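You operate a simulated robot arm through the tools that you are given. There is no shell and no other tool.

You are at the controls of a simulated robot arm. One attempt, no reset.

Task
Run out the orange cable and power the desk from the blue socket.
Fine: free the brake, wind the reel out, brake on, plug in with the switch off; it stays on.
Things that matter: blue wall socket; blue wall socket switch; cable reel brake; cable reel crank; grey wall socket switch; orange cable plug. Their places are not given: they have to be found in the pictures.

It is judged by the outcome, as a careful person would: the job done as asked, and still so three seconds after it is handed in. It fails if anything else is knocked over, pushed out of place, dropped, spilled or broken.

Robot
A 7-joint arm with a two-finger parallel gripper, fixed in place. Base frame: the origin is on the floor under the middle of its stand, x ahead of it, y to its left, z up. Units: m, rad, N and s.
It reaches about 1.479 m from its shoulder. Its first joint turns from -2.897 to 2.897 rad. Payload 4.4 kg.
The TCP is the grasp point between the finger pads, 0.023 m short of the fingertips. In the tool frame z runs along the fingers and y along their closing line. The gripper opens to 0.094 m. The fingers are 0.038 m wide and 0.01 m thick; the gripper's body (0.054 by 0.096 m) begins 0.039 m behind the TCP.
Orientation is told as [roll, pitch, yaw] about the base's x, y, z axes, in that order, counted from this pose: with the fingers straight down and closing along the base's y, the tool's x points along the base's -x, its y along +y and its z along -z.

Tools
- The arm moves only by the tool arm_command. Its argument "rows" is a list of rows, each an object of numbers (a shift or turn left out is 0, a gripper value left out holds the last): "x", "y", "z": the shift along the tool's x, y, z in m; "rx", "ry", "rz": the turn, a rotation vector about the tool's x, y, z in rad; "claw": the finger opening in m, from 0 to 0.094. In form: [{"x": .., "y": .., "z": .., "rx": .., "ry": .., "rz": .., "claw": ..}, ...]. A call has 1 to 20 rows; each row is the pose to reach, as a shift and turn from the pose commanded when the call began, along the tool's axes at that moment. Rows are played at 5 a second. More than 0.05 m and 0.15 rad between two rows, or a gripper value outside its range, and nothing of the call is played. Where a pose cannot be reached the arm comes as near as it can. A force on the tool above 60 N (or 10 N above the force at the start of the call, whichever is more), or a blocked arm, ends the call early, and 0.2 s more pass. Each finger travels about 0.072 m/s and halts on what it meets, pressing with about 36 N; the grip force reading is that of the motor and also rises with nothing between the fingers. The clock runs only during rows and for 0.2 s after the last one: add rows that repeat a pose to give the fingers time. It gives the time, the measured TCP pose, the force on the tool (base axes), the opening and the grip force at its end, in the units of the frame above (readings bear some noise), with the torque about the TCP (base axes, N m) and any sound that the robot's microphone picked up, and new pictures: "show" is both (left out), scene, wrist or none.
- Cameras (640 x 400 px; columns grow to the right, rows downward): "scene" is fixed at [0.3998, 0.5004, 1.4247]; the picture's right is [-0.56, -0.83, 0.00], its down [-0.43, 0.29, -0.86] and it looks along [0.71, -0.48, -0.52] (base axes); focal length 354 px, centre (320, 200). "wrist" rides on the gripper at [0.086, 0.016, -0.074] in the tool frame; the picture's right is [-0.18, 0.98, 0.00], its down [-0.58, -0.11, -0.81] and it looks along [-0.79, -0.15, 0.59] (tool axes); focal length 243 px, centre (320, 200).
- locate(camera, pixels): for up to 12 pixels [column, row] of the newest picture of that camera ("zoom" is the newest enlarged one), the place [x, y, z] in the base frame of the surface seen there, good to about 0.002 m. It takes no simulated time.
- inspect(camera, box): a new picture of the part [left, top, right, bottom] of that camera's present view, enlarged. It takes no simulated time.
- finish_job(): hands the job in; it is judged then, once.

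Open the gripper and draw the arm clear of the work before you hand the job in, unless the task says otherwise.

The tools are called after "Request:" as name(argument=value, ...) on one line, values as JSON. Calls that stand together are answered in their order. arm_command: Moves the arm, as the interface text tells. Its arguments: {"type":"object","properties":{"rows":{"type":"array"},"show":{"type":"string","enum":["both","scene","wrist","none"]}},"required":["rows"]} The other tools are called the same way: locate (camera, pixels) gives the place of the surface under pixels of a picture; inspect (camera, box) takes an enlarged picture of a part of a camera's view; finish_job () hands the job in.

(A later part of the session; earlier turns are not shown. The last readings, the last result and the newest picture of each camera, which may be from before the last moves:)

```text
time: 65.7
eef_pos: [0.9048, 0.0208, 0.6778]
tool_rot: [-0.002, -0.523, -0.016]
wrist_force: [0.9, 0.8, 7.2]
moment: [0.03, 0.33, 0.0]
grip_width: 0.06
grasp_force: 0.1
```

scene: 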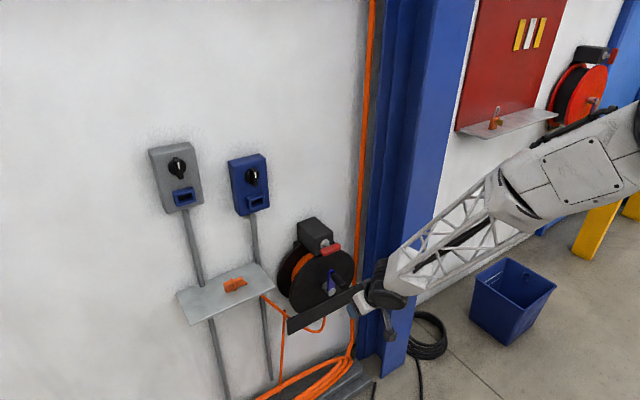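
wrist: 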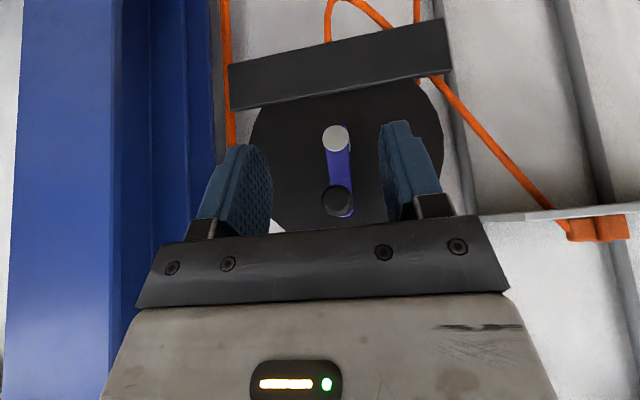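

Free of the handle. I zoom in on the reel to confirm the state.

Request:
inspect(camera="scene", box=[260, 210, 372, 340])

```text
3.08 times, centred on (316, 275) of scene
```

zoom: 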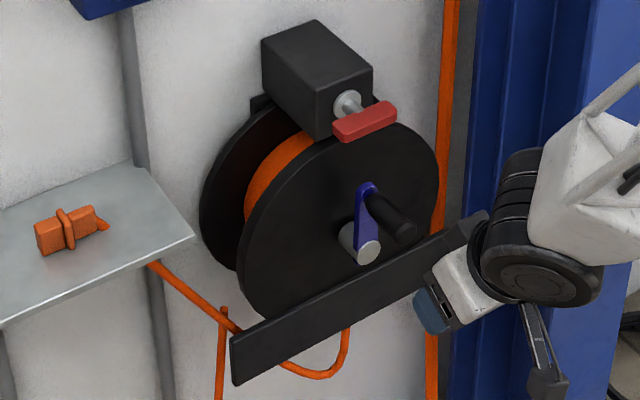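

Reel fully out, crank upright. Now for re-applying the brake: I move up/back and pitch to 46°, then will roll to match the horizontal lever.

Request:
arm_command(rows=[{"x": -0.0141, "y": 0.01, "z": -0.027, "ry": -0.07}, {"x": -0.0283, "y": 0.02, "z": -0.0541, "ry": -0.14}, {"x": -0.0425, "y": 0.03, "z": -0.0811, "ry": -0.21}, {"x": -0.0566, "y": 0.04, "z": -0.1082, "ry": -0.277}], show="none")

```text
time: 66.7
eef_pos: [0.9004, 0.0622, 0.8079]
tool_rot: [0.002, -0.81, -0.019]
wrist_force: [0.4, -0.3, 9.3]
moment: [0.01, 0.49, -0.03]
grip_width: 0.06
grasp_force: 0.0
```

Now the roll about base x by -1.57 rad in place.

Request:
arm_command(rows=[{"rx": 0.0903, "rz": -0.0949}, {"rx": 0.1806, "rz": -0.1898}, {"rx": 0.271, "rz": -0.2846}, {"rx": 0.3613, "rz": -0.3795}, {"rx": 0.4516, "rz": -0.4744}, {"rx": 0.542, "rz": -0.5693}, {"rx": 0.6323, "rz": -0.6642}, {"rx": 0.7226, "rz": -0.7591}, {"rx": 0.8129, "rz": -0.854}, {"rx": 0.9033, "rz": -0.9488}, {"rx": 0.9936, "rz": -1.0437}, {"rx": 1.0826, "rz": -1.1372}], show="both")

```text
time: 69.3
eef_pos: [0.8987, 0.0615, 0.807]
tool_rot: [-1.568, 0.001, 0.793]
wrist_force: [0.0, 0.7, 0.9]
moment: [0.04, 0.03, -0.01]
grip_width: 0.0599
grasp_force: 0.0
```

scene: 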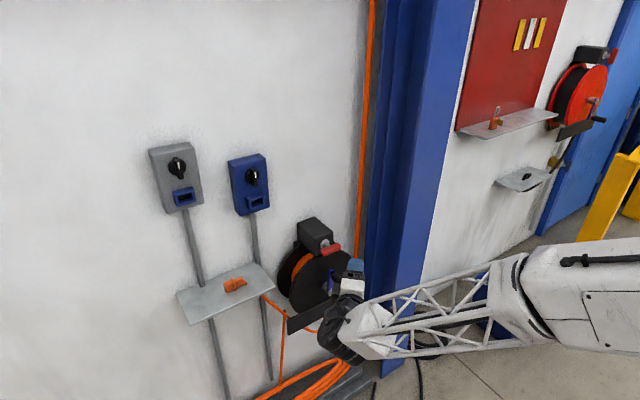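
wrist: 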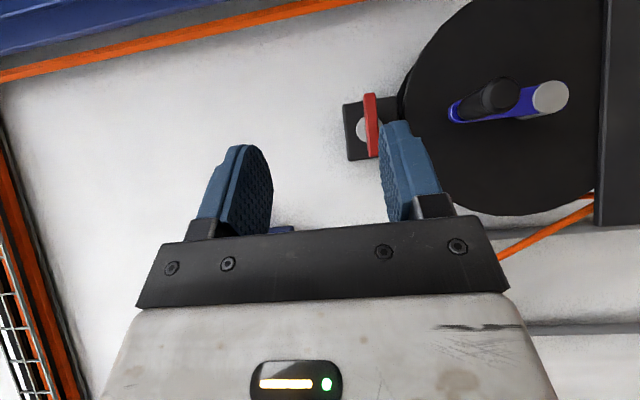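

The hand is rolled; the red lever shows at (370,125). I zoom and locate it to get its exact height for gripping.

Request:
inspect(camera="wrist", box=[320, 70, 420, 180])

Request:
locate(camera="wrist", pixels=[[367, 97], [367, 115], [367, 135], [368, 152], [374, 97], [375, 125], [377, 150], [361, 130], [364, 145]])

Request:
locate(camera="scene", pixels=[[322, 252], [330, 252], [338, 244], [326, 247], [334, 246], [325, 241]])

```text
3.64 times, centred on (370, 125) of wrist
```

zoom: 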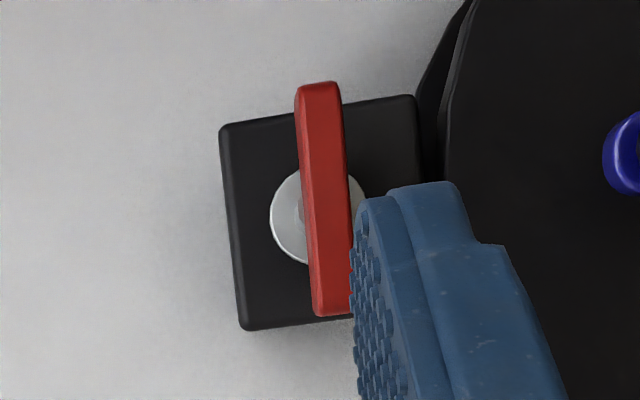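

```text
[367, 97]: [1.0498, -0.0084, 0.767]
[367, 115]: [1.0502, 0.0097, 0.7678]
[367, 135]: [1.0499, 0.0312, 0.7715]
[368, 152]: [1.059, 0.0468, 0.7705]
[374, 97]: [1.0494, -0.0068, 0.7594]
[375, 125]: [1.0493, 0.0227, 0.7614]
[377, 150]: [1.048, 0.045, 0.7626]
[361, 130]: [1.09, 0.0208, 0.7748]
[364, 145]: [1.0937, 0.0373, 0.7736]
```

```text
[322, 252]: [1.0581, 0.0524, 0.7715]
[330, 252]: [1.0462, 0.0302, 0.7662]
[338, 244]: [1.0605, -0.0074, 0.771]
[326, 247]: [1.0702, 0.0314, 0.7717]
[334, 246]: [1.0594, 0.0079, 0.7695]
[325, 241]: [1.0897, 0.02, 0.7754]
```

The lever lies at z≈0.7655, centre y≈0.0215, nearly horizontal. I move to the standoff (0.978, 0.092, 0.766) lined up with it.

Request:
arm_command(rows=[{"x": -0.0256, "y": 0.0138, "z": 0.0117}, {"x": -0.0512, "y": 0.0277, "z": 0.0235}, {"x": -0.0768, "y": 0.0415, "z": 0.0352}, {"x": -0.0768, "y": 0.0415, "z": 0.0352}], show="both")

```text
time: 70.3
eef_pos: [0.9806, 0.0921, 0.7642]
tool_rot: [-1.568, 0.001, 0.792]
wrist_force: [-1.0, -0.2, -0.3]
moment: [0.0, 0.04, 0.04]
grip_width: 0.0598
grasp_force: 0.0
```

scene: 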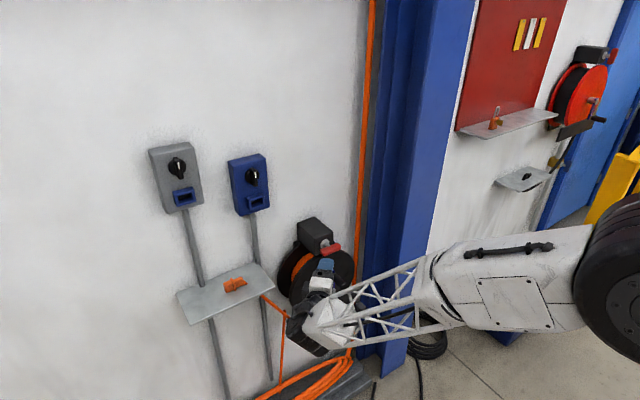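
wrist: 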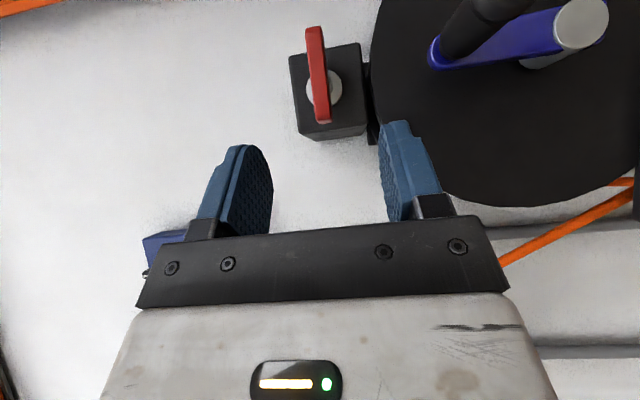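

The lever is centred between the pads (column ~318). I advance along the fingers to straddle it.

Request:
arm_command(rows=[{"z": 0.033}, {"x": 0.001, "z": 0.066}, {"x": 0.0023, "z": 0.0975}, {"x": 0.0023, "z": 0.0975}], show="both")

```text
time: 71.3
eef_pos: [1.0447, 0.022, 0.7658]
tool_rot: [-1.568, 0.003, 0.793]
wrist_force: [0.8, 0.4, -0.3]
moment: [-0.02, 0.02, 0.01]
grip_width: 0.06
grasp_force: 0.0
```

scene: 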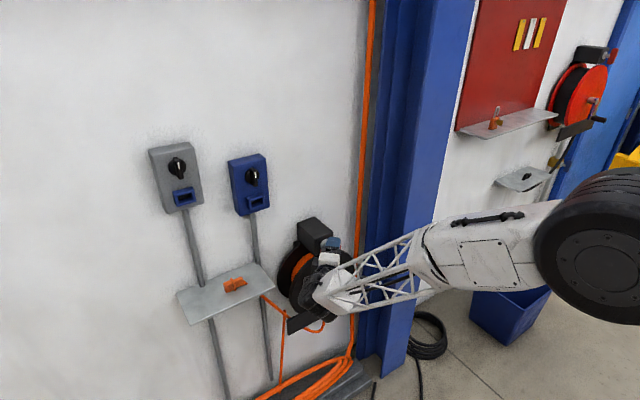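
wrist: 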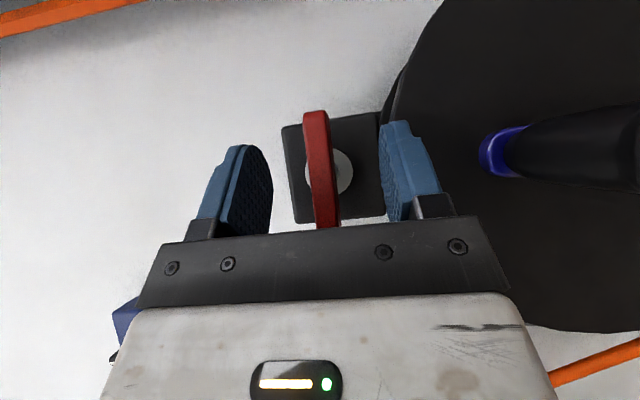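

The lever is between the pads at (320,165). I close to a loose cage of 21 mm and start turning it back (+0.8 rad first).

Request:
arm_command(rows=[{"claw": 0.04}, {"claw": 0.021}, {"claw": 0.021}, {"rx": -0.0702, "rz": 0.0713}, {"rx": -0.1403, "rz": 0.1425}, {"rx": -0.2105, "rz": 0.2138}, {"rx": -0.2807, "rz": 0.285}, {"rx": -0.3509, "rz": 0.3563}, {"rx": -0.421, "rz": 0.4275}, {"rx": -0.4912, "rz": 0.4988}, {"rx": -0.5614, "rz": 0.57}], show="both")

```text
time: 73.7
eef_pos: [1.0443, 0.0231, 0.7629]
tool_rot: [-0.941, -0.534, 0.613]
wrist_force: [0.3, -2.0, 1.0]
moment: [-0.01, 0.02, -0.01]
grip_width: 0.0219
grasp_force: 1.0
```

scene: 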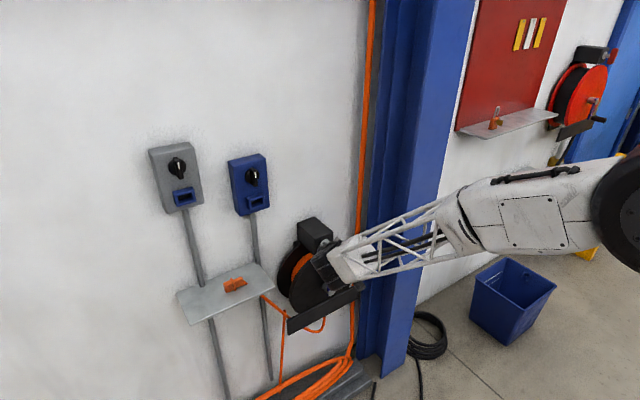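
wrist: 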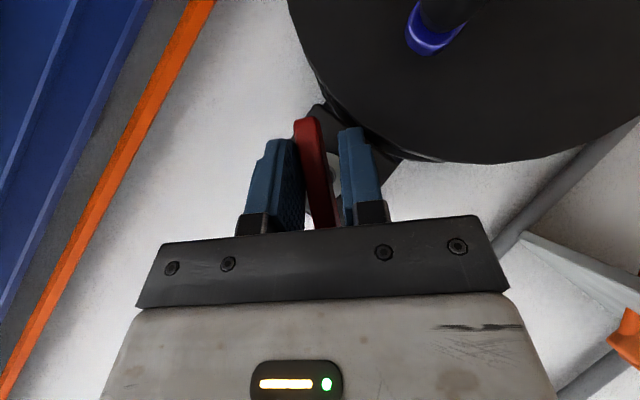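

Turning back smoothly with negligible force (now about -0.77 rad). I continue the remaining 0.85 rad to vertical.

Request:
arm_command(rows=[{"rx": -0.0704, "rz": 0.071}, {"rx": -0.1408, "rz": 0.142}, {"rx": -0.2112, "rz": 0.213}, {"rx": -0.2816, "rz": 0.284}, {"rx": -0.352, "rz": 0.355}, {"rx": -0.4224, "rz": 0.426}, {"rx": -0.4928, "rz": 0.497}, {"rx": -0.5491, "rz": 0.5538}, {"rx": -0.5984, "rz": 0.6035}], show="both")

```text
time: 75.7
eef_pos: [1.0455, 0.0231, 0.7632]
tool_rot: [0.115, -0.786, -0.077]
wrist_force: [-0.8, 0.5, -0.7]
moment: [0.0, 0.02, 0.0]
grip_width: 0.0212
grasp_force: 0.8
```

scene: 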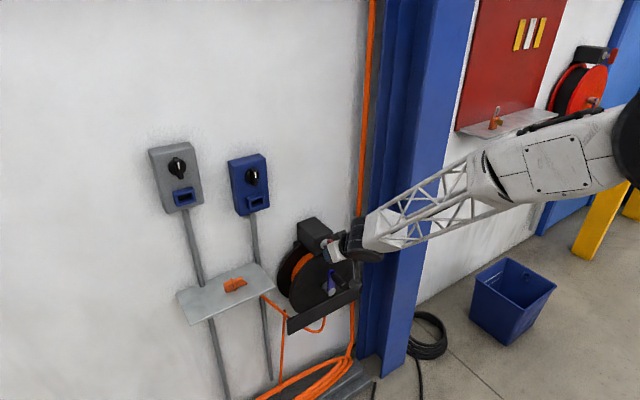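
wrist: 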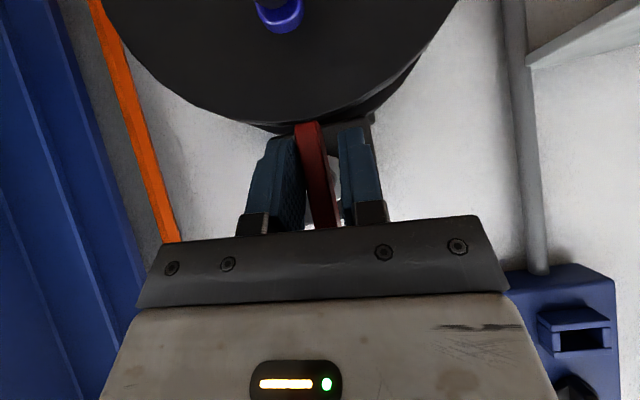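

The hand has rotated slightly past vertical with no resistance. I check the lever's angle by locating it.

Request:
inspect(camera="wrist", box=[250, 100, 400, 240])

Request:
inspect(camera="scene", box=[290, 205, 370, 305])

Request:
locate(camera="wrist", pixels=[[298, 130], [316, 127], [303, 150], [322, 150], [308, 180], [327, 180], [315, 215], [333, 215], [320, 130], [312, 200]])

```text
2.86 times, centred on (325, 170) of wrist
```

zoom: 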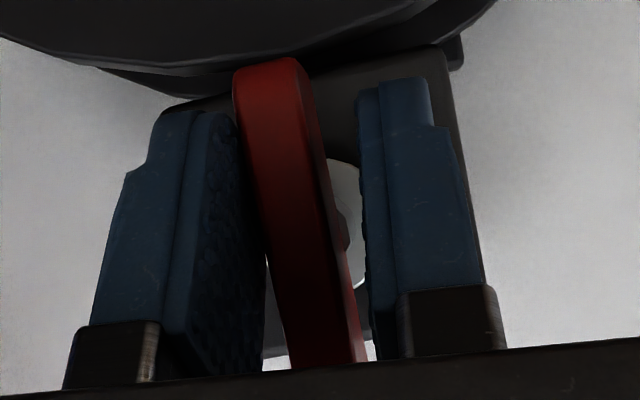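

```text
4.00 times, centred on (330, 255) of scene
```

zoom: 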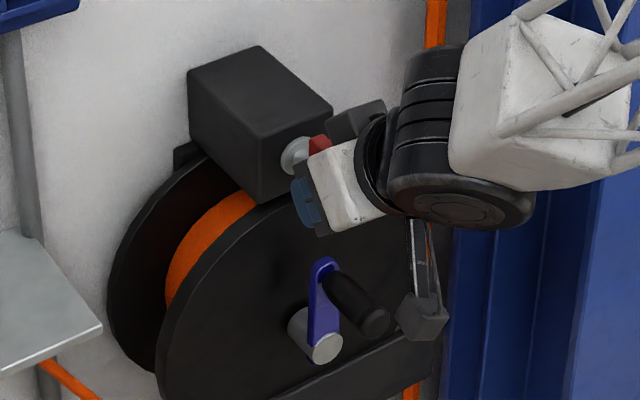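

```text
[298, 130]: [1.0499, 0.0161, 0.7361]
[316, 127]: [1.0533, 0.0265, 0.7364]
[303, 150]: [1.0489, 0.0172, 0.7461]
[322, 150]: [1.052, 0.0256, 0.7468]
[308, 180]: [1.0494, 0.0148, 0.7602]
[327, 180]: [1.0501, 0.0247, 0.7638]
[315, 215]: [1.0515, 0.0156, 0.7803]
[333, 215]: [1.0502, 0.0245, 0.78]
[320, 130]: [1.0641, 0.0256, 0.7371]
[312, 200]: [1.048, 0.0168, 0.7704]
```

The lever measures vertical within ~0.03 rad. I nudge a little further (+0.08) to confirm it sits against its stop.

Request:
arm_command(rows=[{"rx": -0.0282, "rz": 0.0284}, {"rx": -0.0563, "rz": 0.0568}, {"rx": -0.0563, "rz": 0.0568}], show="none")

Request:
locate(camera="wrist", pixels=[[298, 130], [316, 127], [303, 150], [322, 150], [308, 180], [327, 180], [315, 215], [333, 215]])

```text
time: 76.5
eef_pos: [1.0452, 0.0215, 0.7631]
tool_rot: [0.226, -0.774, -0.157]
wrist_force: [0.5, -9.8, 2.1]
moment: [-0.26, -0.01, -0.02]
grip_width: 0.0247
grasp_force: 4.3
```

```text
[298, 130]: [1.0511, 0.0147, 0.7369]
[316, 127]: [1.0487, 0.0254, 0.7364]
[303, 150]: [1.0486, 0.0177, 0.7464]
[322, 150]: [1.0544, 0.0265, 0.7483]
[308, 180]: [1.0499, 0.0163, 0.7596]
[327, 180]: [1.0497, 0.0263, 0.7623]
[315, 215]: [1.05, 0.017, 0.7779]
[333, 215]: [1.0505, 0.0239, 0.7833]
```

The fingers are pried apart with a -0.26 N·m moment: the lever is firmly at its brake-on stop. I back off the turn, open and withdraw.

Request:
arm_command(rows=[{"rx": 0.05, "rz": -0.05, "claw": 0.03}, {"rx": 0.0915, "rz": -0.0923, "claw": 0.05}, {"rx": 0.0915, "rz": -0.0923, "claw": 0.06}, {"rx": 0.0915, "rz": -0.0923, "z": -0.03, "claw": 0.06}, {"rx": 0.0915, "rz": -0.0923, "z": -0.07, "claw": 0.06}, {"rx": 0.0915, "rz": -0.0923, "z": -0.11, "claw": 0.06}, {"rx": 0.0915, "rz": -0.0923, "z": -0.15, "claw": 0.06}], show="both")

Request:
inspect(camera="scene", box=[260, 210, 372, 340])

```text
time: 78.1
eef_pos: [0.9384, 0.0067, 0.8687]
tool_rot: [0.042, -0.787, -0.029]
wrist_force: [0.1, 0.0, -0.8]
moment: [-0.03, -0.02, 0.03]
grip_width: 0.0599
grasp_force: 0.1
```

scene: 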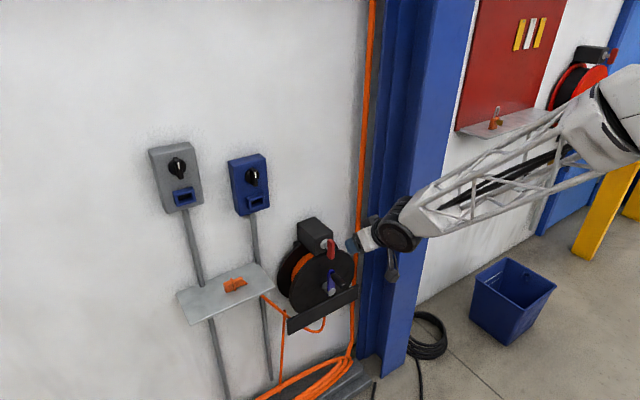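
wrist: 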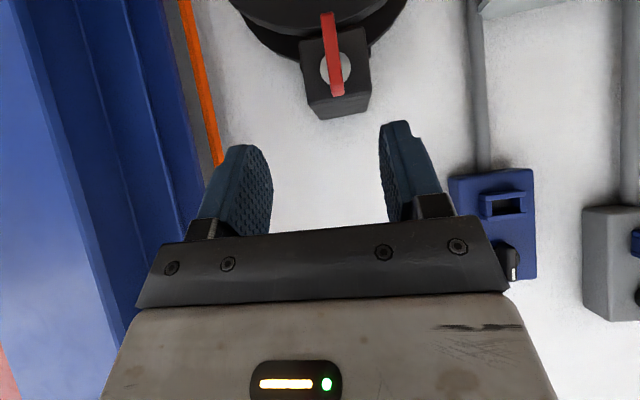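

```text
3.08 times, centred on (316, 275) of scene
```

zoom: 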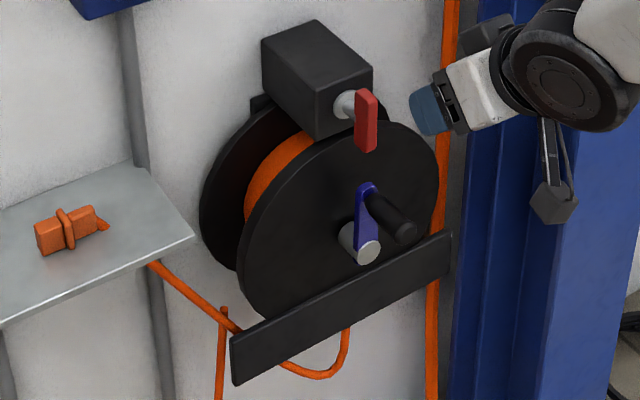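

Brake is back on (vertical) and the reel is wound out. Now the switch state: I zoom on the blue and grey boxes from this angle for any on/off marks.

Request:
inspect(camera="wrist", box=[440, 160, 560, 290])

Request:
inspect(camera="scene", box=[240, 160, 268, 190])

Request:
inspect(camera="scene", box=[162, 148, 196, 184])

```text
3.08 times, centred on (500, 225) of wrist
```

zoom: 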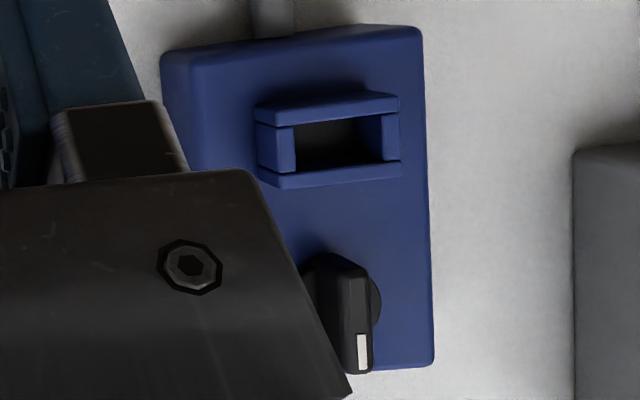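

```text
13.33 times, centred on (254, 175) of scene
```

zoom: 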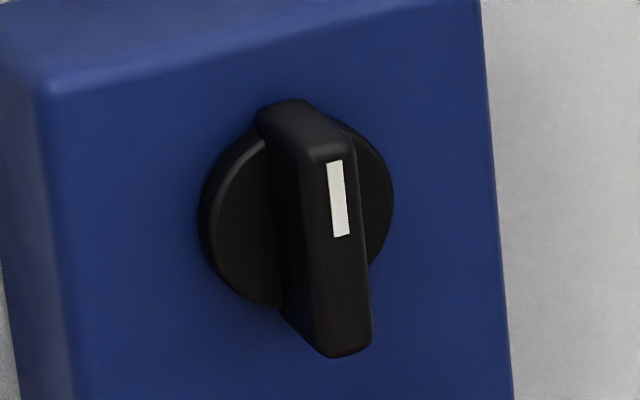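

```text
11.11 times, centred on (179, 166) of scene
```

zoom: 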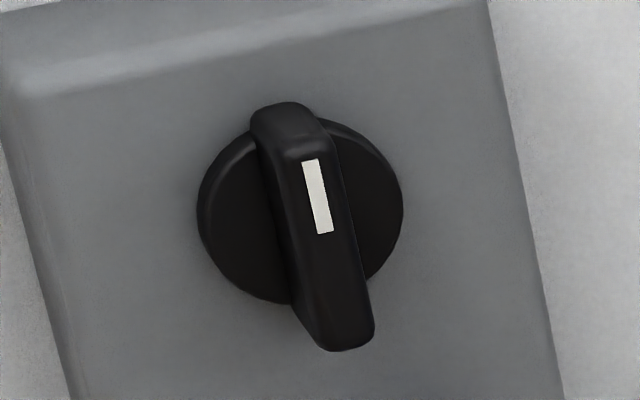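

No marks anywhere. I'll do a low-risk check of which way the blue knob can turn (a few degrees only). First I move to a standoff in front of the knob at (0.95, 0.20, 1.02), pitching up to ~15° below horizontal.

Request:
arm_command(rows=[{"x": -0.0185, "y": 0.0331, "z": -0.0155, "rx": 0.0035, "ry": -0.0855, "rz": -0.0036}, {"x": -0.0369, "y": 0.0661, "z": -0.031, "rx": 0.0071, "ry": -0.171, "rz": -0.0071}, {"x": -0.0554, "y": 0.0992, "z": -0.0466, "rx": 0.0106, "ry": -0.2565, "rz": -0.0107}, {"x": -0.0738, "y": 0.1323, "z": -0.0621, "rx": 0.0141, "ry": -0.342, "rz": -0.0142}, {"x": -0.0923, "y": 0.1653, "z": -0.0776, "rx": 0.0177, "ry": -0.4275, "rz": -0.0178}, {"x": -0.1107, "y": 0.1984, "z": -0.0931, "rx": 0.0212, "ry": -0.513, "rz": -0.0213}], show="both")

```text
time: 79.5
eef_pos: [0.9497, 0.201, 1.0163]
tool_rot: [0.008, -1.303, -0.014]
wrist_force: [-1.0, -0.3, 0.5]
moment: [-0.02, -0.02, -0.05]
grip_width: 0.0599
grasp_force: 0.1
```

scene: 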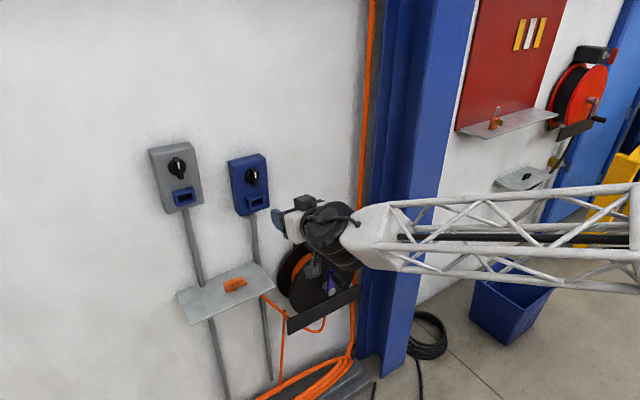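
wrist: 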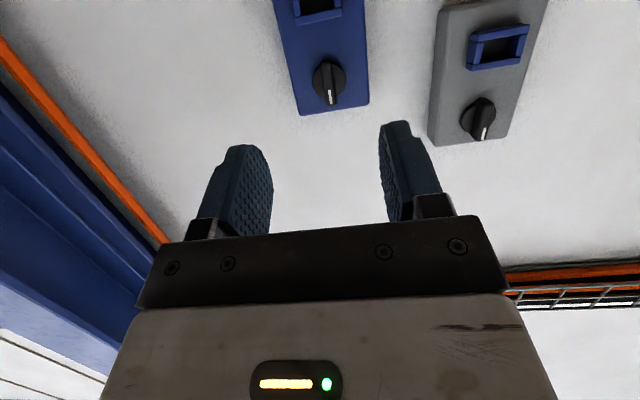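

The knob is at (330,83) in the wrist view. I locate its bar precisely before approaching.

Request:
inspect(camera="wrist", box=[290, 45, 370, 125])

Request:
locate(camera="wrist", pixels=[[322, 66], [328, 64], [326, 80], [333, 80], [330, 95], [337, 97], [332, 103], [316, 82], [345, 80], [300, 90]])

```text
5.00 times, centred on (330, 85) of wrist
```

zoom: 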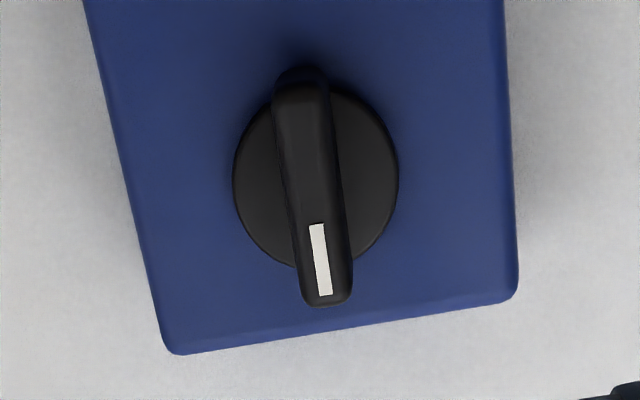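

```text
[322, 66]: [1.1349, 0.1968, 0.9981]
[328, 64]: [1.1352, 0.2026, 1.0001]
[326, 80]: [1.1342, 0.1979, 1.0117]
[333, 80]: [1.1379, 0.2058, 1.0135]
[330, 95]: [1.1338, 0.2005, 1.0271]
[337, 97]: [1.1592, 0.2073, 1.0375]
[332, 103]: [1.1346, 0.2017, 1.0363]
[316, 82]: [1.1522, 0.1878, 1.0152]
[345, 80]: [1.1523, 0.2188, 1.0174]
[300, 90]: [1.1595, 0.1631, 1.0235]
```

Knob bar centre is (y 0.2015, z 1.018), front face x≈1.134. I advance to straddle it with fingertips stopping ~1 cm short of the box face.

Request:
arm_command(rows=[{"x": -0.0117, "y": 0.0001, "z": 0.0412}, {"x": -0.0235, "y": 0.0003, "z": 0.0824}, {"x": -0.0352, "y": 0.0004, "z": 0.1236}, {"x": -0.043, "y": 0.0005, "z": 0.151}, {"x": -0.0469, "y": 0.0005, "z": 0.1645}, {"x": -0.0469, "y": 0.0005, "z": 0.1645}], show="both")

```text
time: 80.9
eef_pos: [1.123, 0.2016, 1.0213]
tool_rot: [0.005, -1.301, -0.009]
wrist_force: [-0.1, -0.9, -1.4]
moment: [-0.02, -0.02, -0.03]
grip_width: 0.0599
grasp_force: 0.0
```

scene: 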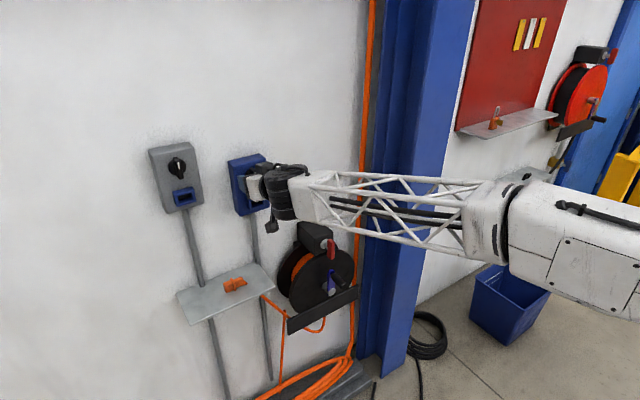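
wrist: 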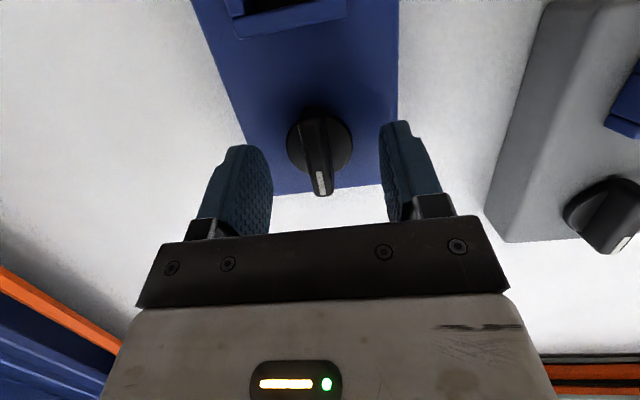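

The knob bar is between the pads at (320,150). I grip it and then test tiny turns (±0.1 rad) reading the moment about x.

Request:
arm_command(rows=[{"claw": 0.03}, {"claw": 0.012}, {"claw": 0.006}, {"claw": 0.006}, {"claw": 0.006}], show="wrist")

```text
time: 82.1
eef_pos: [1.1237, 0.2011, 1.0212]
tool_rot: [0.006, -1.302, -0.011]
wrist_force: [-5.8, -27.6, 0.7]
moment: [-0.12, 0.03, -0.12]
grip_width: 0.0118
grasp_force: 45.0
```

wrist: 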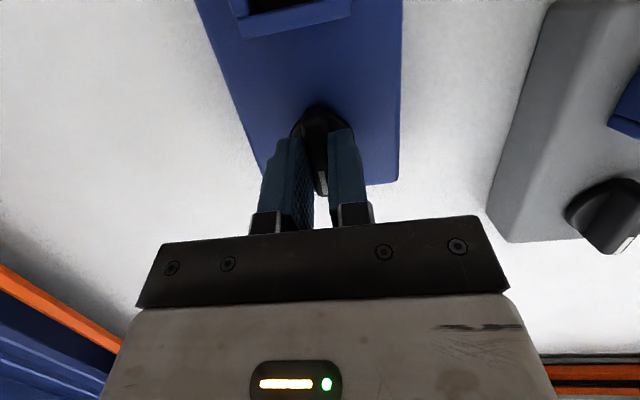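

Gripped (11.8 mm) with a -28 N side load. I shift 2 mm right to relieve it, then test a small turn counter-clockwise (-0.1 rad about x).

Request:
arm_command(rows=[{"y": -0.0022}, {"y": -0.0022}], show="none")

Request:
arm_command(rows=[{"rx": 0.0132, "rz": -0.0482}, {"rx": 0.0265, "rz": -0.0964}], show="none")

```text
time: 82.7
eef_pos: [1.1224, 0.2002, 1.021]
tool_rot: [0.007, -1.301, -0.009]
wrist_force: [39.6, 11.0, 1.5]
moment: [0.02, -0.23, 0.31]
grip_width: 0.012
grasp_force: 44.1
```

```text
time: 83.3
eef_pos: [1.1231, 0.2003, 1.0208]
tool_rot: [-0.36, -1.284, 0.344]
wrist_force: [37.1, 42.3, 6.9]
moment: [0.22, -0.45, 0.71]
grip_width: 0.0119
grasp_force: 45.1
```

It reached -0.1 rad with only 0.22 N·m, so counter-clockwise seems free. Now back and +0.1 rad clockwise from the start for comparison.

Request:
arm_command(rows=[{"rx": -0.0132, "rz": 0.0482}, {"rx": -0.0265, "rz": 0.0964}], show="none")

Request:
arm_command(rows=[{"rx": -0.0079, "rz": 0.0289}, {"rx": -0.0159, "rz": 0.0579}], show="none")

```text
time: 83.8
eef_pos: [1.1224, 0.2008, 1.0206]
tool_rot: [-0.131, -1.301, 0.126]
wrist_force: [18.0, 14.3, -3.6]
moment: [0.08, -0.22, 0.39]
grip_width: 0.0118
grasp_force: 45.2
stopped in row 2: the force on the tool passed its limit at 69 N (the readings are from after the stop); the commanded pose is now the measured one
```

```text
time: 84.4
eef_pos: [1.1222, 0.1988, 1.0213]
tool_rot: [0.094, -1.301, -0.092]
wrist_force: [39.0, 23.8, -2.6]
moment: [0.05, -0.12, 0.44]
grip_width: 0.0117
grasp_force: 45.5
```

The firm grip mixes in side forces. I'll loosen to a 16 mm cage and test with slightly larger turns, watching whether the fingers get pried open (blocked) or not (free).

Request:
arm_command(rows=[{"claw": 0.016}, {"claw": 0.016}, {"rx": -0.0206, "rz": 0.0752, "claw": 0.016}, {"rx": -0.0463, "rz": 0.1688, "claw": 0.016}, {"rx": -0.0463, "rz": 0.1688, "claw": 0.016}], show="wrist")

```text
time: 85.6
eef_pos: [1.122, 0.1992, 1.0217]
tool_rot: [0.656, -1.24, -0.632]
wrist_force: [-0.3, -6.3, -0.9]
moment: [-0.21, 0.04, -0.11]
grip_width: 0.0192
grasp_force: 3.5
```

wrist: 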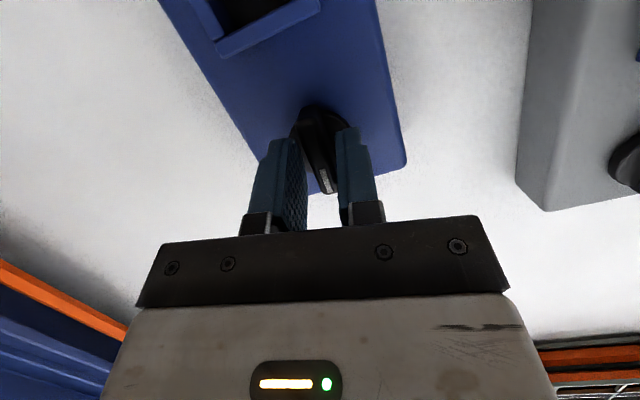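

The fingers are pried open (19 mm) when turning clockwise, so pointer-up is the clockwise end stop; the knob can only go counter-clockwise. I turn it counter-clockwise a bit in the cage to see whether it's free or interlocked, listening for sounds.

Request:
arm_command(rows=[{"rx": 0.0265, "rz": -0.0964, "claw": 0.016}, {"rx": 0.053, "rz": -0.193, "claw": 0.016}, {"rx": 0.0794, "rz": -0.289, "claw": 0.016}, {"rx": 0.1058, "rz": -0.3858, "claw": 0.016}, {"rx": 0.1323, "rz": -0.4822, "claw": 0.016}, {"rx": 0.1323, "rz": -0.4822, "claw": 0.016}], show="wrist")

```text
time: 87.0
eef_pos: [1.1201, 0.1994, 1.0208]
tool_rot: [-0.864, -1.17, 0.822]
wrist_force: [1.4, 1.7, 0.1]
moment: [0.04, 0.01, -0.01]
grip_width: 0.017
grasp_force: 1.1
```

wrist: 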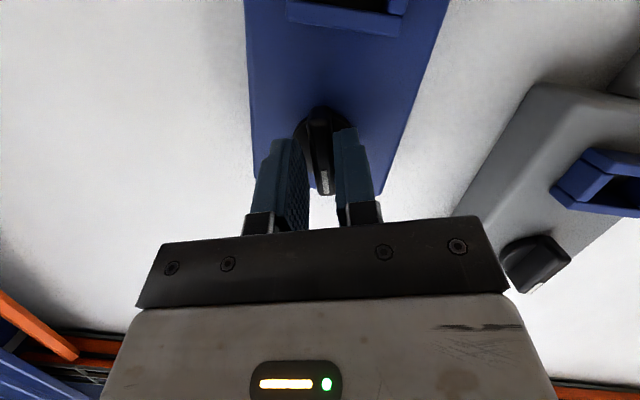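

It follows freely counter-clockwise (about -0.2 rad so far, no interlock). I continue to the other position to listen for a click and look for any indicator that tells on from off.

Request:
arm_command(rows=[{"rx": 0.0265, "rz": -0.0964, "claw": 0.016}, {"rx": 0.053, "rz": -0.193, "claw": 0.016}, {"rx": 0.0794, "rz": -0.289, "claw": 0.016}, {"rx": 0.1058, "rz": -0.3858, "claw": 0.016}, {"rx": 0.1323, "rz": -0.4822, "claw": 0.016}, {"rx": 0.1588, "rz": -0.5786, "claw": 0.016}, {"rx": 0.1588, "rz": -0.5786, "claw": 0.016}], show="both")

```text
time: 88.6
eef_pos: [1.1214, 0.2008, 1.0201]
tool_rot: [-1.365, -0.642, 1.231]
wrist_force: [1.2, 0.2, -1.9]
moment: [0.0, 0.01, 0.01]
grip_width: 0.0167
grasp_force: 1.0
```

scene: 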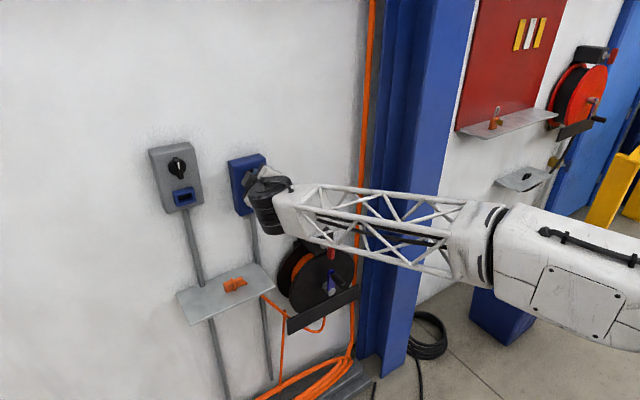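
wrist: 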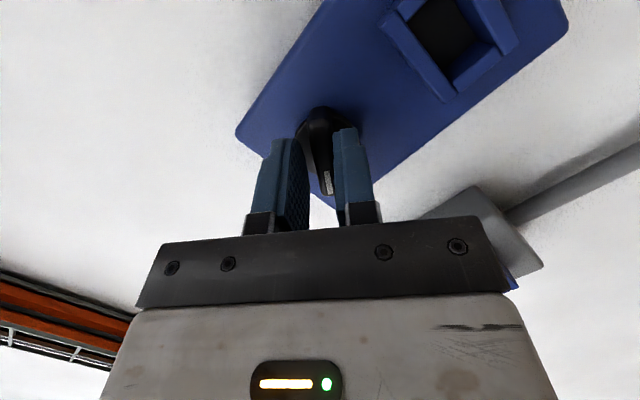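

About -0.9 rad, no sound yet. Continue to the end.

Request:
arm_command(rows=[{"rx": 0.0265, "rz": -0.0964, "claw": 0.016}, {"rx": 0.053, "rz": -0.193, "claw": 0.016}, {"rx": 0.0794, "rz": -0.289, "claw": 0.016}, {"rx": 0.1058, "rz": -0.3858, "claw": 0.016}, {"rx": 0.1323, "rz": -0.4822, "claw": 0.016}, {"rx": 0.1588, "rz": -0.5786, "claw": 0.016}, {"rx": 0.1852, "rz": -0.675, "claw": 0.016}, {"rx": 0.2064, "rz": -0.752, "claw": 0.016}, {"rx": 0.2064, "rz": -0.752, "claw": 0.016}], show="both")

```text
time: 90.6
eef_pos: [1.1214, 0.1987, 1.0208]
tool_rot: [-1.598, 0.105, 1.298]
wrist_force: [-2.5, 1.2, -8.3]
moment: [0.18, 0.16, -0.06]
grip_width: 0.0197
grasp_force: 4.6
```

scene: 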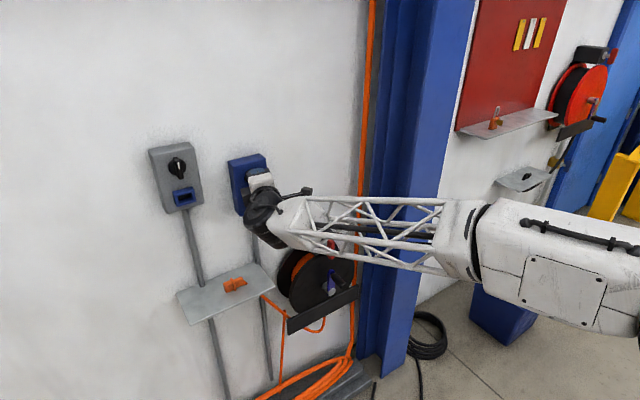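
wrist: 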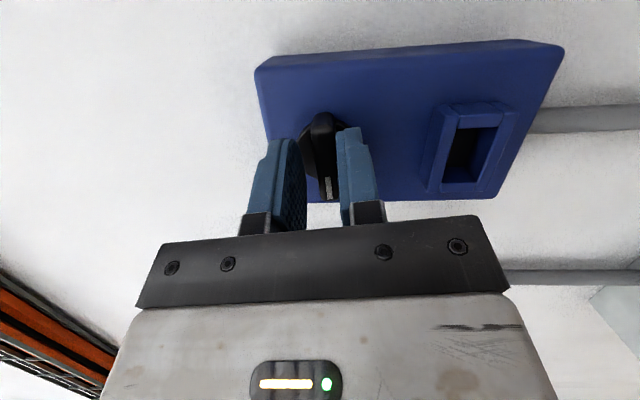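

The knob reached its other end (pointer left, fingers pried at the stop); no sound. I open the fingers without moving to see whether the knob stays there or springs back.

Request:
arm_command(rows=[{"claw": 0.03}, {"claw": 0.045}, {"claw": 0.045}, {"claw": 0.045}, {"claw": 0.045}, {"claw": 0.045}, {"claw": 0.045}], show="wrist")

Request:
inspect(camera="wrist", box=[230, 40, 580, 240])

```text
time: 92.2
eef_pos: [1.1227, 0.1985, 1.0205]
tool_rot: [-1.6, 0.105, 1.3]
wrist_force: [-0.4, 0.6, 0.5]
moment: [-0.03, 0.01, -0.05]
grip_width: 0.045
grasp_force: 0.0
```

wrist: 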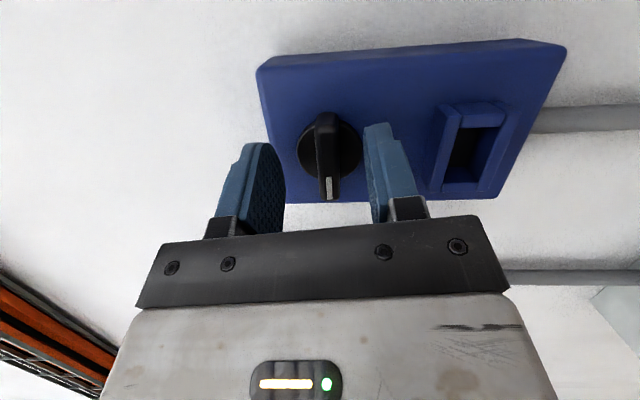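

```text
1.83 times, centred on (405, 140) of wrist
```

zoom: 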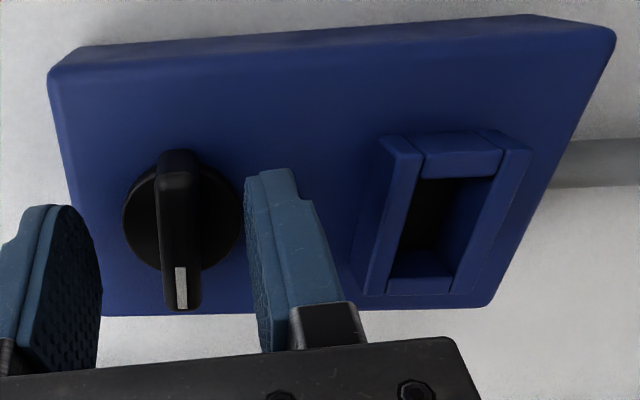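

The knob stays where it is put, with no indicator. With no markings, pointer-up (as found, on both sockets, with nothing plugged in) is the sensible "off" reading, so I return the blue knob to pointer-up before plugging.

Request:
arm_command(rows=[{"claw": 0.025}, {"claw": 0.016}, {"claw": 0.016}, {"rx": -0.0306, "rz": 0.1109}, {"rx": -0.0612, "rz": 0.2217}, {"rx": -0.0918, "rz": 0.3326}, {"rx": -0.1224, "rz": 0.4434}, {"rx": -0.153, "rz": 0.5543}, {"rx": -0.1835, "rz": 0.6652}, {"rx": -0.2141, "rz": 0.776}, {"rx": -0.2447, "rz": 0.8869}, {"rx": -0.2753, "rz": 0.9977}, {"rx": -0.3059, "rz": 1.1086}, {"rx": -0.3365, "rz": 1.2195}, {"rx": -0.3671, "rz": 1.3303}, {"rx": -0.3977, "rz": 1.4412}, {"rx": -0.4283, "rz": 1.552}, {"rx": -0.4602, "rz": 1.6677}, {"rx": -0.4735, "rz": 1.7159}], show="wrist")

```text
time: 96.2
eef_pos: [1.122, 0.2008, 1.0219]
tool_rot: [0.363, -1.284, -0.349]
wrist_force: [-0.2, 0.3, 0.4]
moment: [-0.02, 0.0, 0.01]
grip_width: 0.0162
grasp_force: 0.2
```

wrist: 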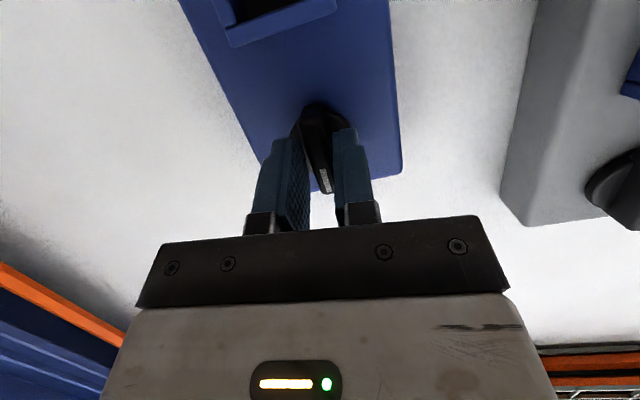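

Nearly back up; I press a touch further to seat it at its stop, then unturn, open and withdraw.

Request:
arm_command(rows=[{"rx": -0.0265, "rz": 0.0964}, {"rx": -0.0265, "rz": 0.0964}, {"rx": 0.0053, "rz": -0.0193}, {"rx": 0.0265, "rz": -0.0964}, {"rx": 0.0265, "rz": -0.0964, "claw": 0.03}, {"rx": 0.0265, "rz": -0.0964, "claw": 0.06}, {"rx": 0.0265, "rz": -0.0964, "claw": 0.06, "z": -0.04}, {"rx": 0.0265, "rz": -0.0964, "claw": 0.06, "z": -0.08}, {"rx": 0.0265, "rz": -0.0964, "claw": 0.06, "z": -0.12}, {"rx": 0.0265, "rz": -0.0964, "claw": 0.06, "z": -0.16}], show="both")

Request:
inspect(camera="wrist", box=[270, 0, 430, 130])

```text
time: 98.4
eef_pos: [0.9668, 0.1949, 1.0647]
tool_rot: [0.001, -1.3, -0.001]
wrist_force: [0.3, 0.4, 0.0]
moment: [-0.02, -0.03, -0.02]
grip_width: 0.0598
grasp_force: 0.1
```

scene: 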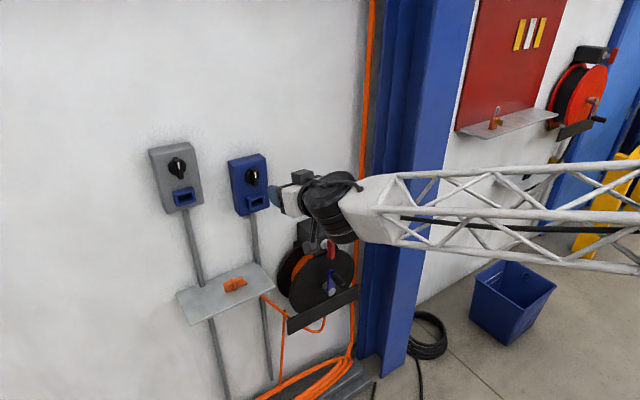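
wrist: 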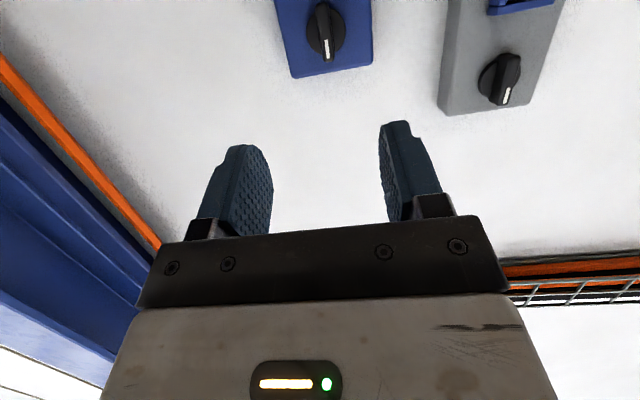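

```text
3.08 times, centred on (350, 65) of wrist
```

zoom: 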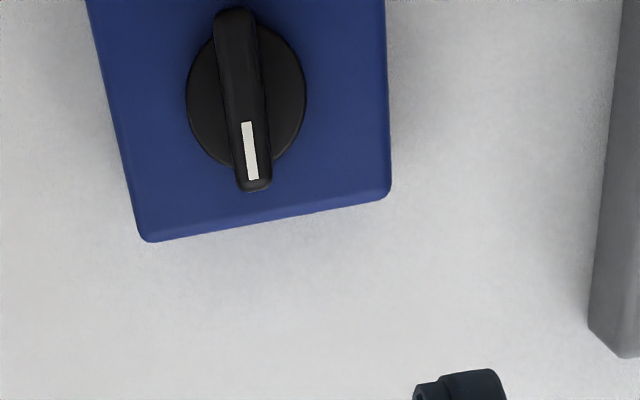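

Pointer is up again. Now the plug: I reorient the hand to point straight down first, while moving over towards the shelf.

Request:
arm_command(rows=[{"x": 0.0059, "y": 0.0045, "z": 0.003, "ry": 0.13}, {"x": 0.0118, "y": 0.009, "z": 0.006, "ry": 0.26}, {"x": 0.0177, "y": 0.0135, "z": 0.009, "ry": 0.39}, {"x": 0.0236, "y": 0.018, "z": 0.012, "ry": 0.52}, {"x": 0.0296, "y": 0.0225, "z": 0.015, "ry": 0.65}, {"x": 0.0355, "y": 0.027, "z": 0.018, "ry": 0.78}, {"x": 0.0414, "y": 0.0315, "z": 0.021, "ry": 0.91}, {"x": 0.0473, "y": 0.036, "z": 0.024, "ry": 1.04}, {"x": 0.0532, "y": 0.0405, "z": 0.027, "ry": 1.17}, {"x": 0.0591, "y": 0.045, "z": 0.0299, "ry": 1.3}], show="none")

Request:
arm_command(rows=[{"rz": -0.13}, {"rz": -0.26}, {"rz": -0.39}, {"rz": -0.52}, {"rz": -0.65}, {"rz": -0.78}, {"rz": -0.91}, {"rz": -1.04}, {"rz": -1.17}, {"rz": -1.3}, {"rz": -1.43}, {"rz": -1.571}], show="both")

```text
time: 100.6
eef_pos: [0.9796, 0.2403, 0.9978]
tool_rot: [0.0, -0.001, 0.001]
wrist_force: [0.8, 0.1, -0.2]
moment: [0.02, 0.0, -0.01]
grip_width: 0.0601
grasp_force: 0.1
```

```text
time: 103.2
eef_pos: [0.9806, 0.241, 0.9992]
tool_rot: [-0.002, 0.001, 1.573]
wrist_force: [1.2, -0.8, 0.1]
moment: [-0.01, 0.04, 0.01]
grip_width: 0.0599
grasp_force: 0.0
```

scene: 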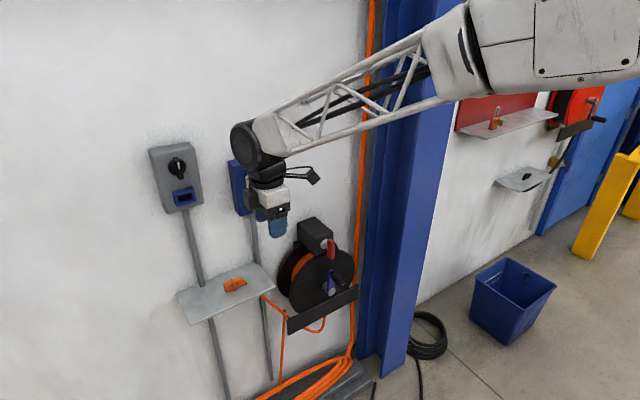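
wrist: 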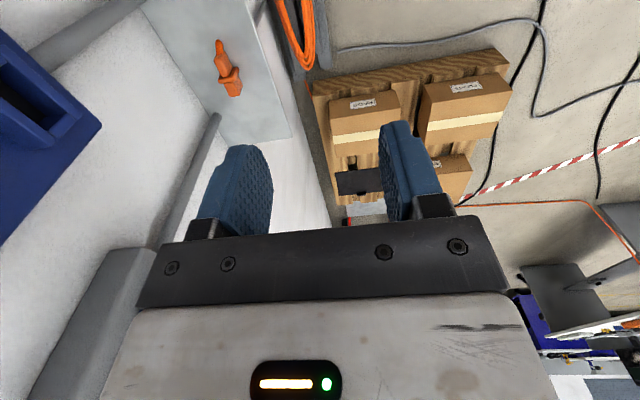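

The hand points down with closing along x. I need the wrist housing's extents relative to the TCP to judge clearance to the blue box, so I locate points on it and on the blue box's lower edge and shelf edges.

Request:
locate(camera="scene", pixels=[[235, 140], [240, 160], [255, 130], [262, 178], [275, 200], [285, 180], [262, 210], [312, 176], [240, 195], [290, 150]])

Request:
locate(camera="scene", pixels=[[240, 214], [250, 214], [268, 207], [230, 165], [265, 156], [178, 294], [256, 265], [272, 285], [195, 324], [185, 212], [203, 205]])

Request:
inspect(camera="scene", box=[210, 100, 340, 250])

```text
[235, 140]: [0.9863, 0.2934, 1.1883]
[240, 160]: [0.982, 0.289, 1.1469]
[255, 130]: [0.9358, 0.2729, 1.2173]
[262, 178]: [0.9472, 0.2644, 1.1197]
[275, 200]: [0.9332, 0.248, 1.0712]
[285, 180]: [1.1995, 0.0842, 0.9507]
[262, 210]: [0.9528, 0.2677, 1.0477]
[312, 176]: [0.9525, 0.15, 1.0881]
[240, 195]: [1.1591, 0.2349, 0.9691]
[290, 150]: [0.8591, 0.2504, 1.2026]
```

```text
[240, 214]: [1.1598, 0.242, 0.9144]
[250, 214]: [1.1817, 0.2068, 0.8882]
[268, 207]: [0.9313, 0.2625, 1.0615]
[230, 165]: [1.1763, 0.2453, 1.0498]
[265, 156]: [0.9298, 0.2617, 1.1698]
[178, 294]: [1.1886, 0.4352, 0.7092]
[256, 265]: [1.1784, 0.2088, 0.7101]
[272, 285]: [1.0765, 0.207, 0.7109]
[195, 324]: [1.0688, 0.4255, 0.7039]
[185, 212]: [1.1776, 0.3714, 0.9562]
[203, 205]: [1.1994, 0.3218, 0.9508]
```

```text
2.67 times, centred on (275, 175) of scene
```

zoom: 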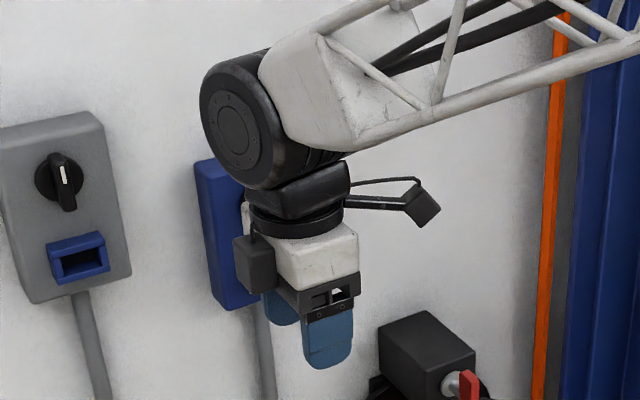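

The wrist housing sits ~0.175 m behind the TCP with ~0.055 m radius, so a vertical grasp next to the blue box would be too tight; a hand leaning low to the right (pointing left-down, 60°) would pass under the box (its bottom is at z≈0.89). I test that orientation in free space in front of the shelf.

Request:
arm_command(rows=[{"x": -0.0034, "y": -0.0025, "z": 0.0249, "ry": -0.131}, {"x": -0.0068, "y": -0.005, "z": 0.0498, "ry": -0.262}, {"x": -0.0101, "y": -0.0075, "z": 0.0746, "ry": -0.393}, {"x": -0.0135, "y": -0.01, "z": 0.0995, "ry": -0.524}, {"x": -0.0169, "y": -0.0125, "z": 0.1244, "ry": -0.655}, {"x": -0.0203, "y": -0.015, "z": 0.1493, "ry": -0.785}, {"x": -0.0236, "y": -0.0175, "z": 0.1741, "ry": -0.916}, {"x": -0.027, "y": -0.02, "z": 0.199, "ry": -1.047}], show="both")

```text
time: 105.0
eef_pos: [0.9998, 0.2682, 0.7999]
tool_rot: [-0.007, -1.049, 1.576]
wrist_force: [-0.3, 0.5, 0.3]
moment: [-0.05, 0.01, 0.01]
grip_width: 0.0599
grasp_force: 0.0
```

scene: 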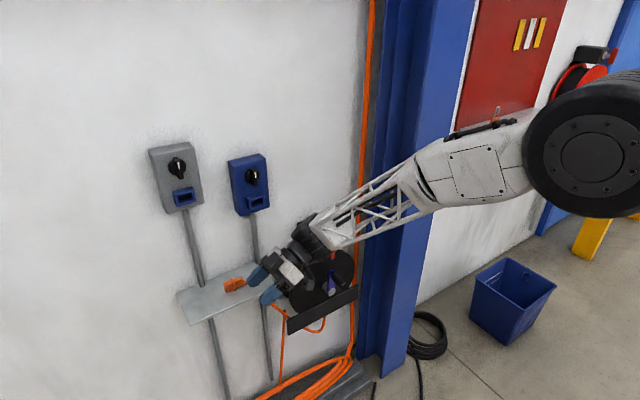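
wrist: 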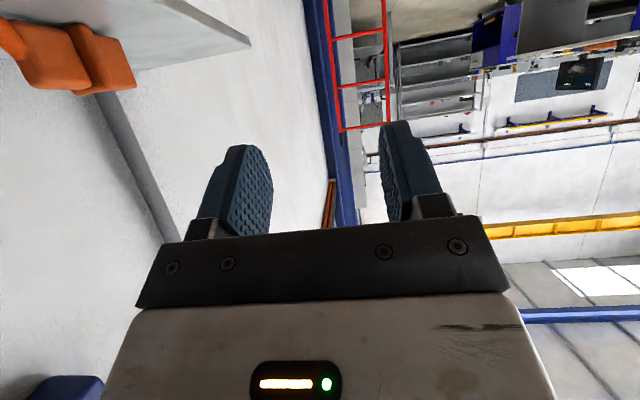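

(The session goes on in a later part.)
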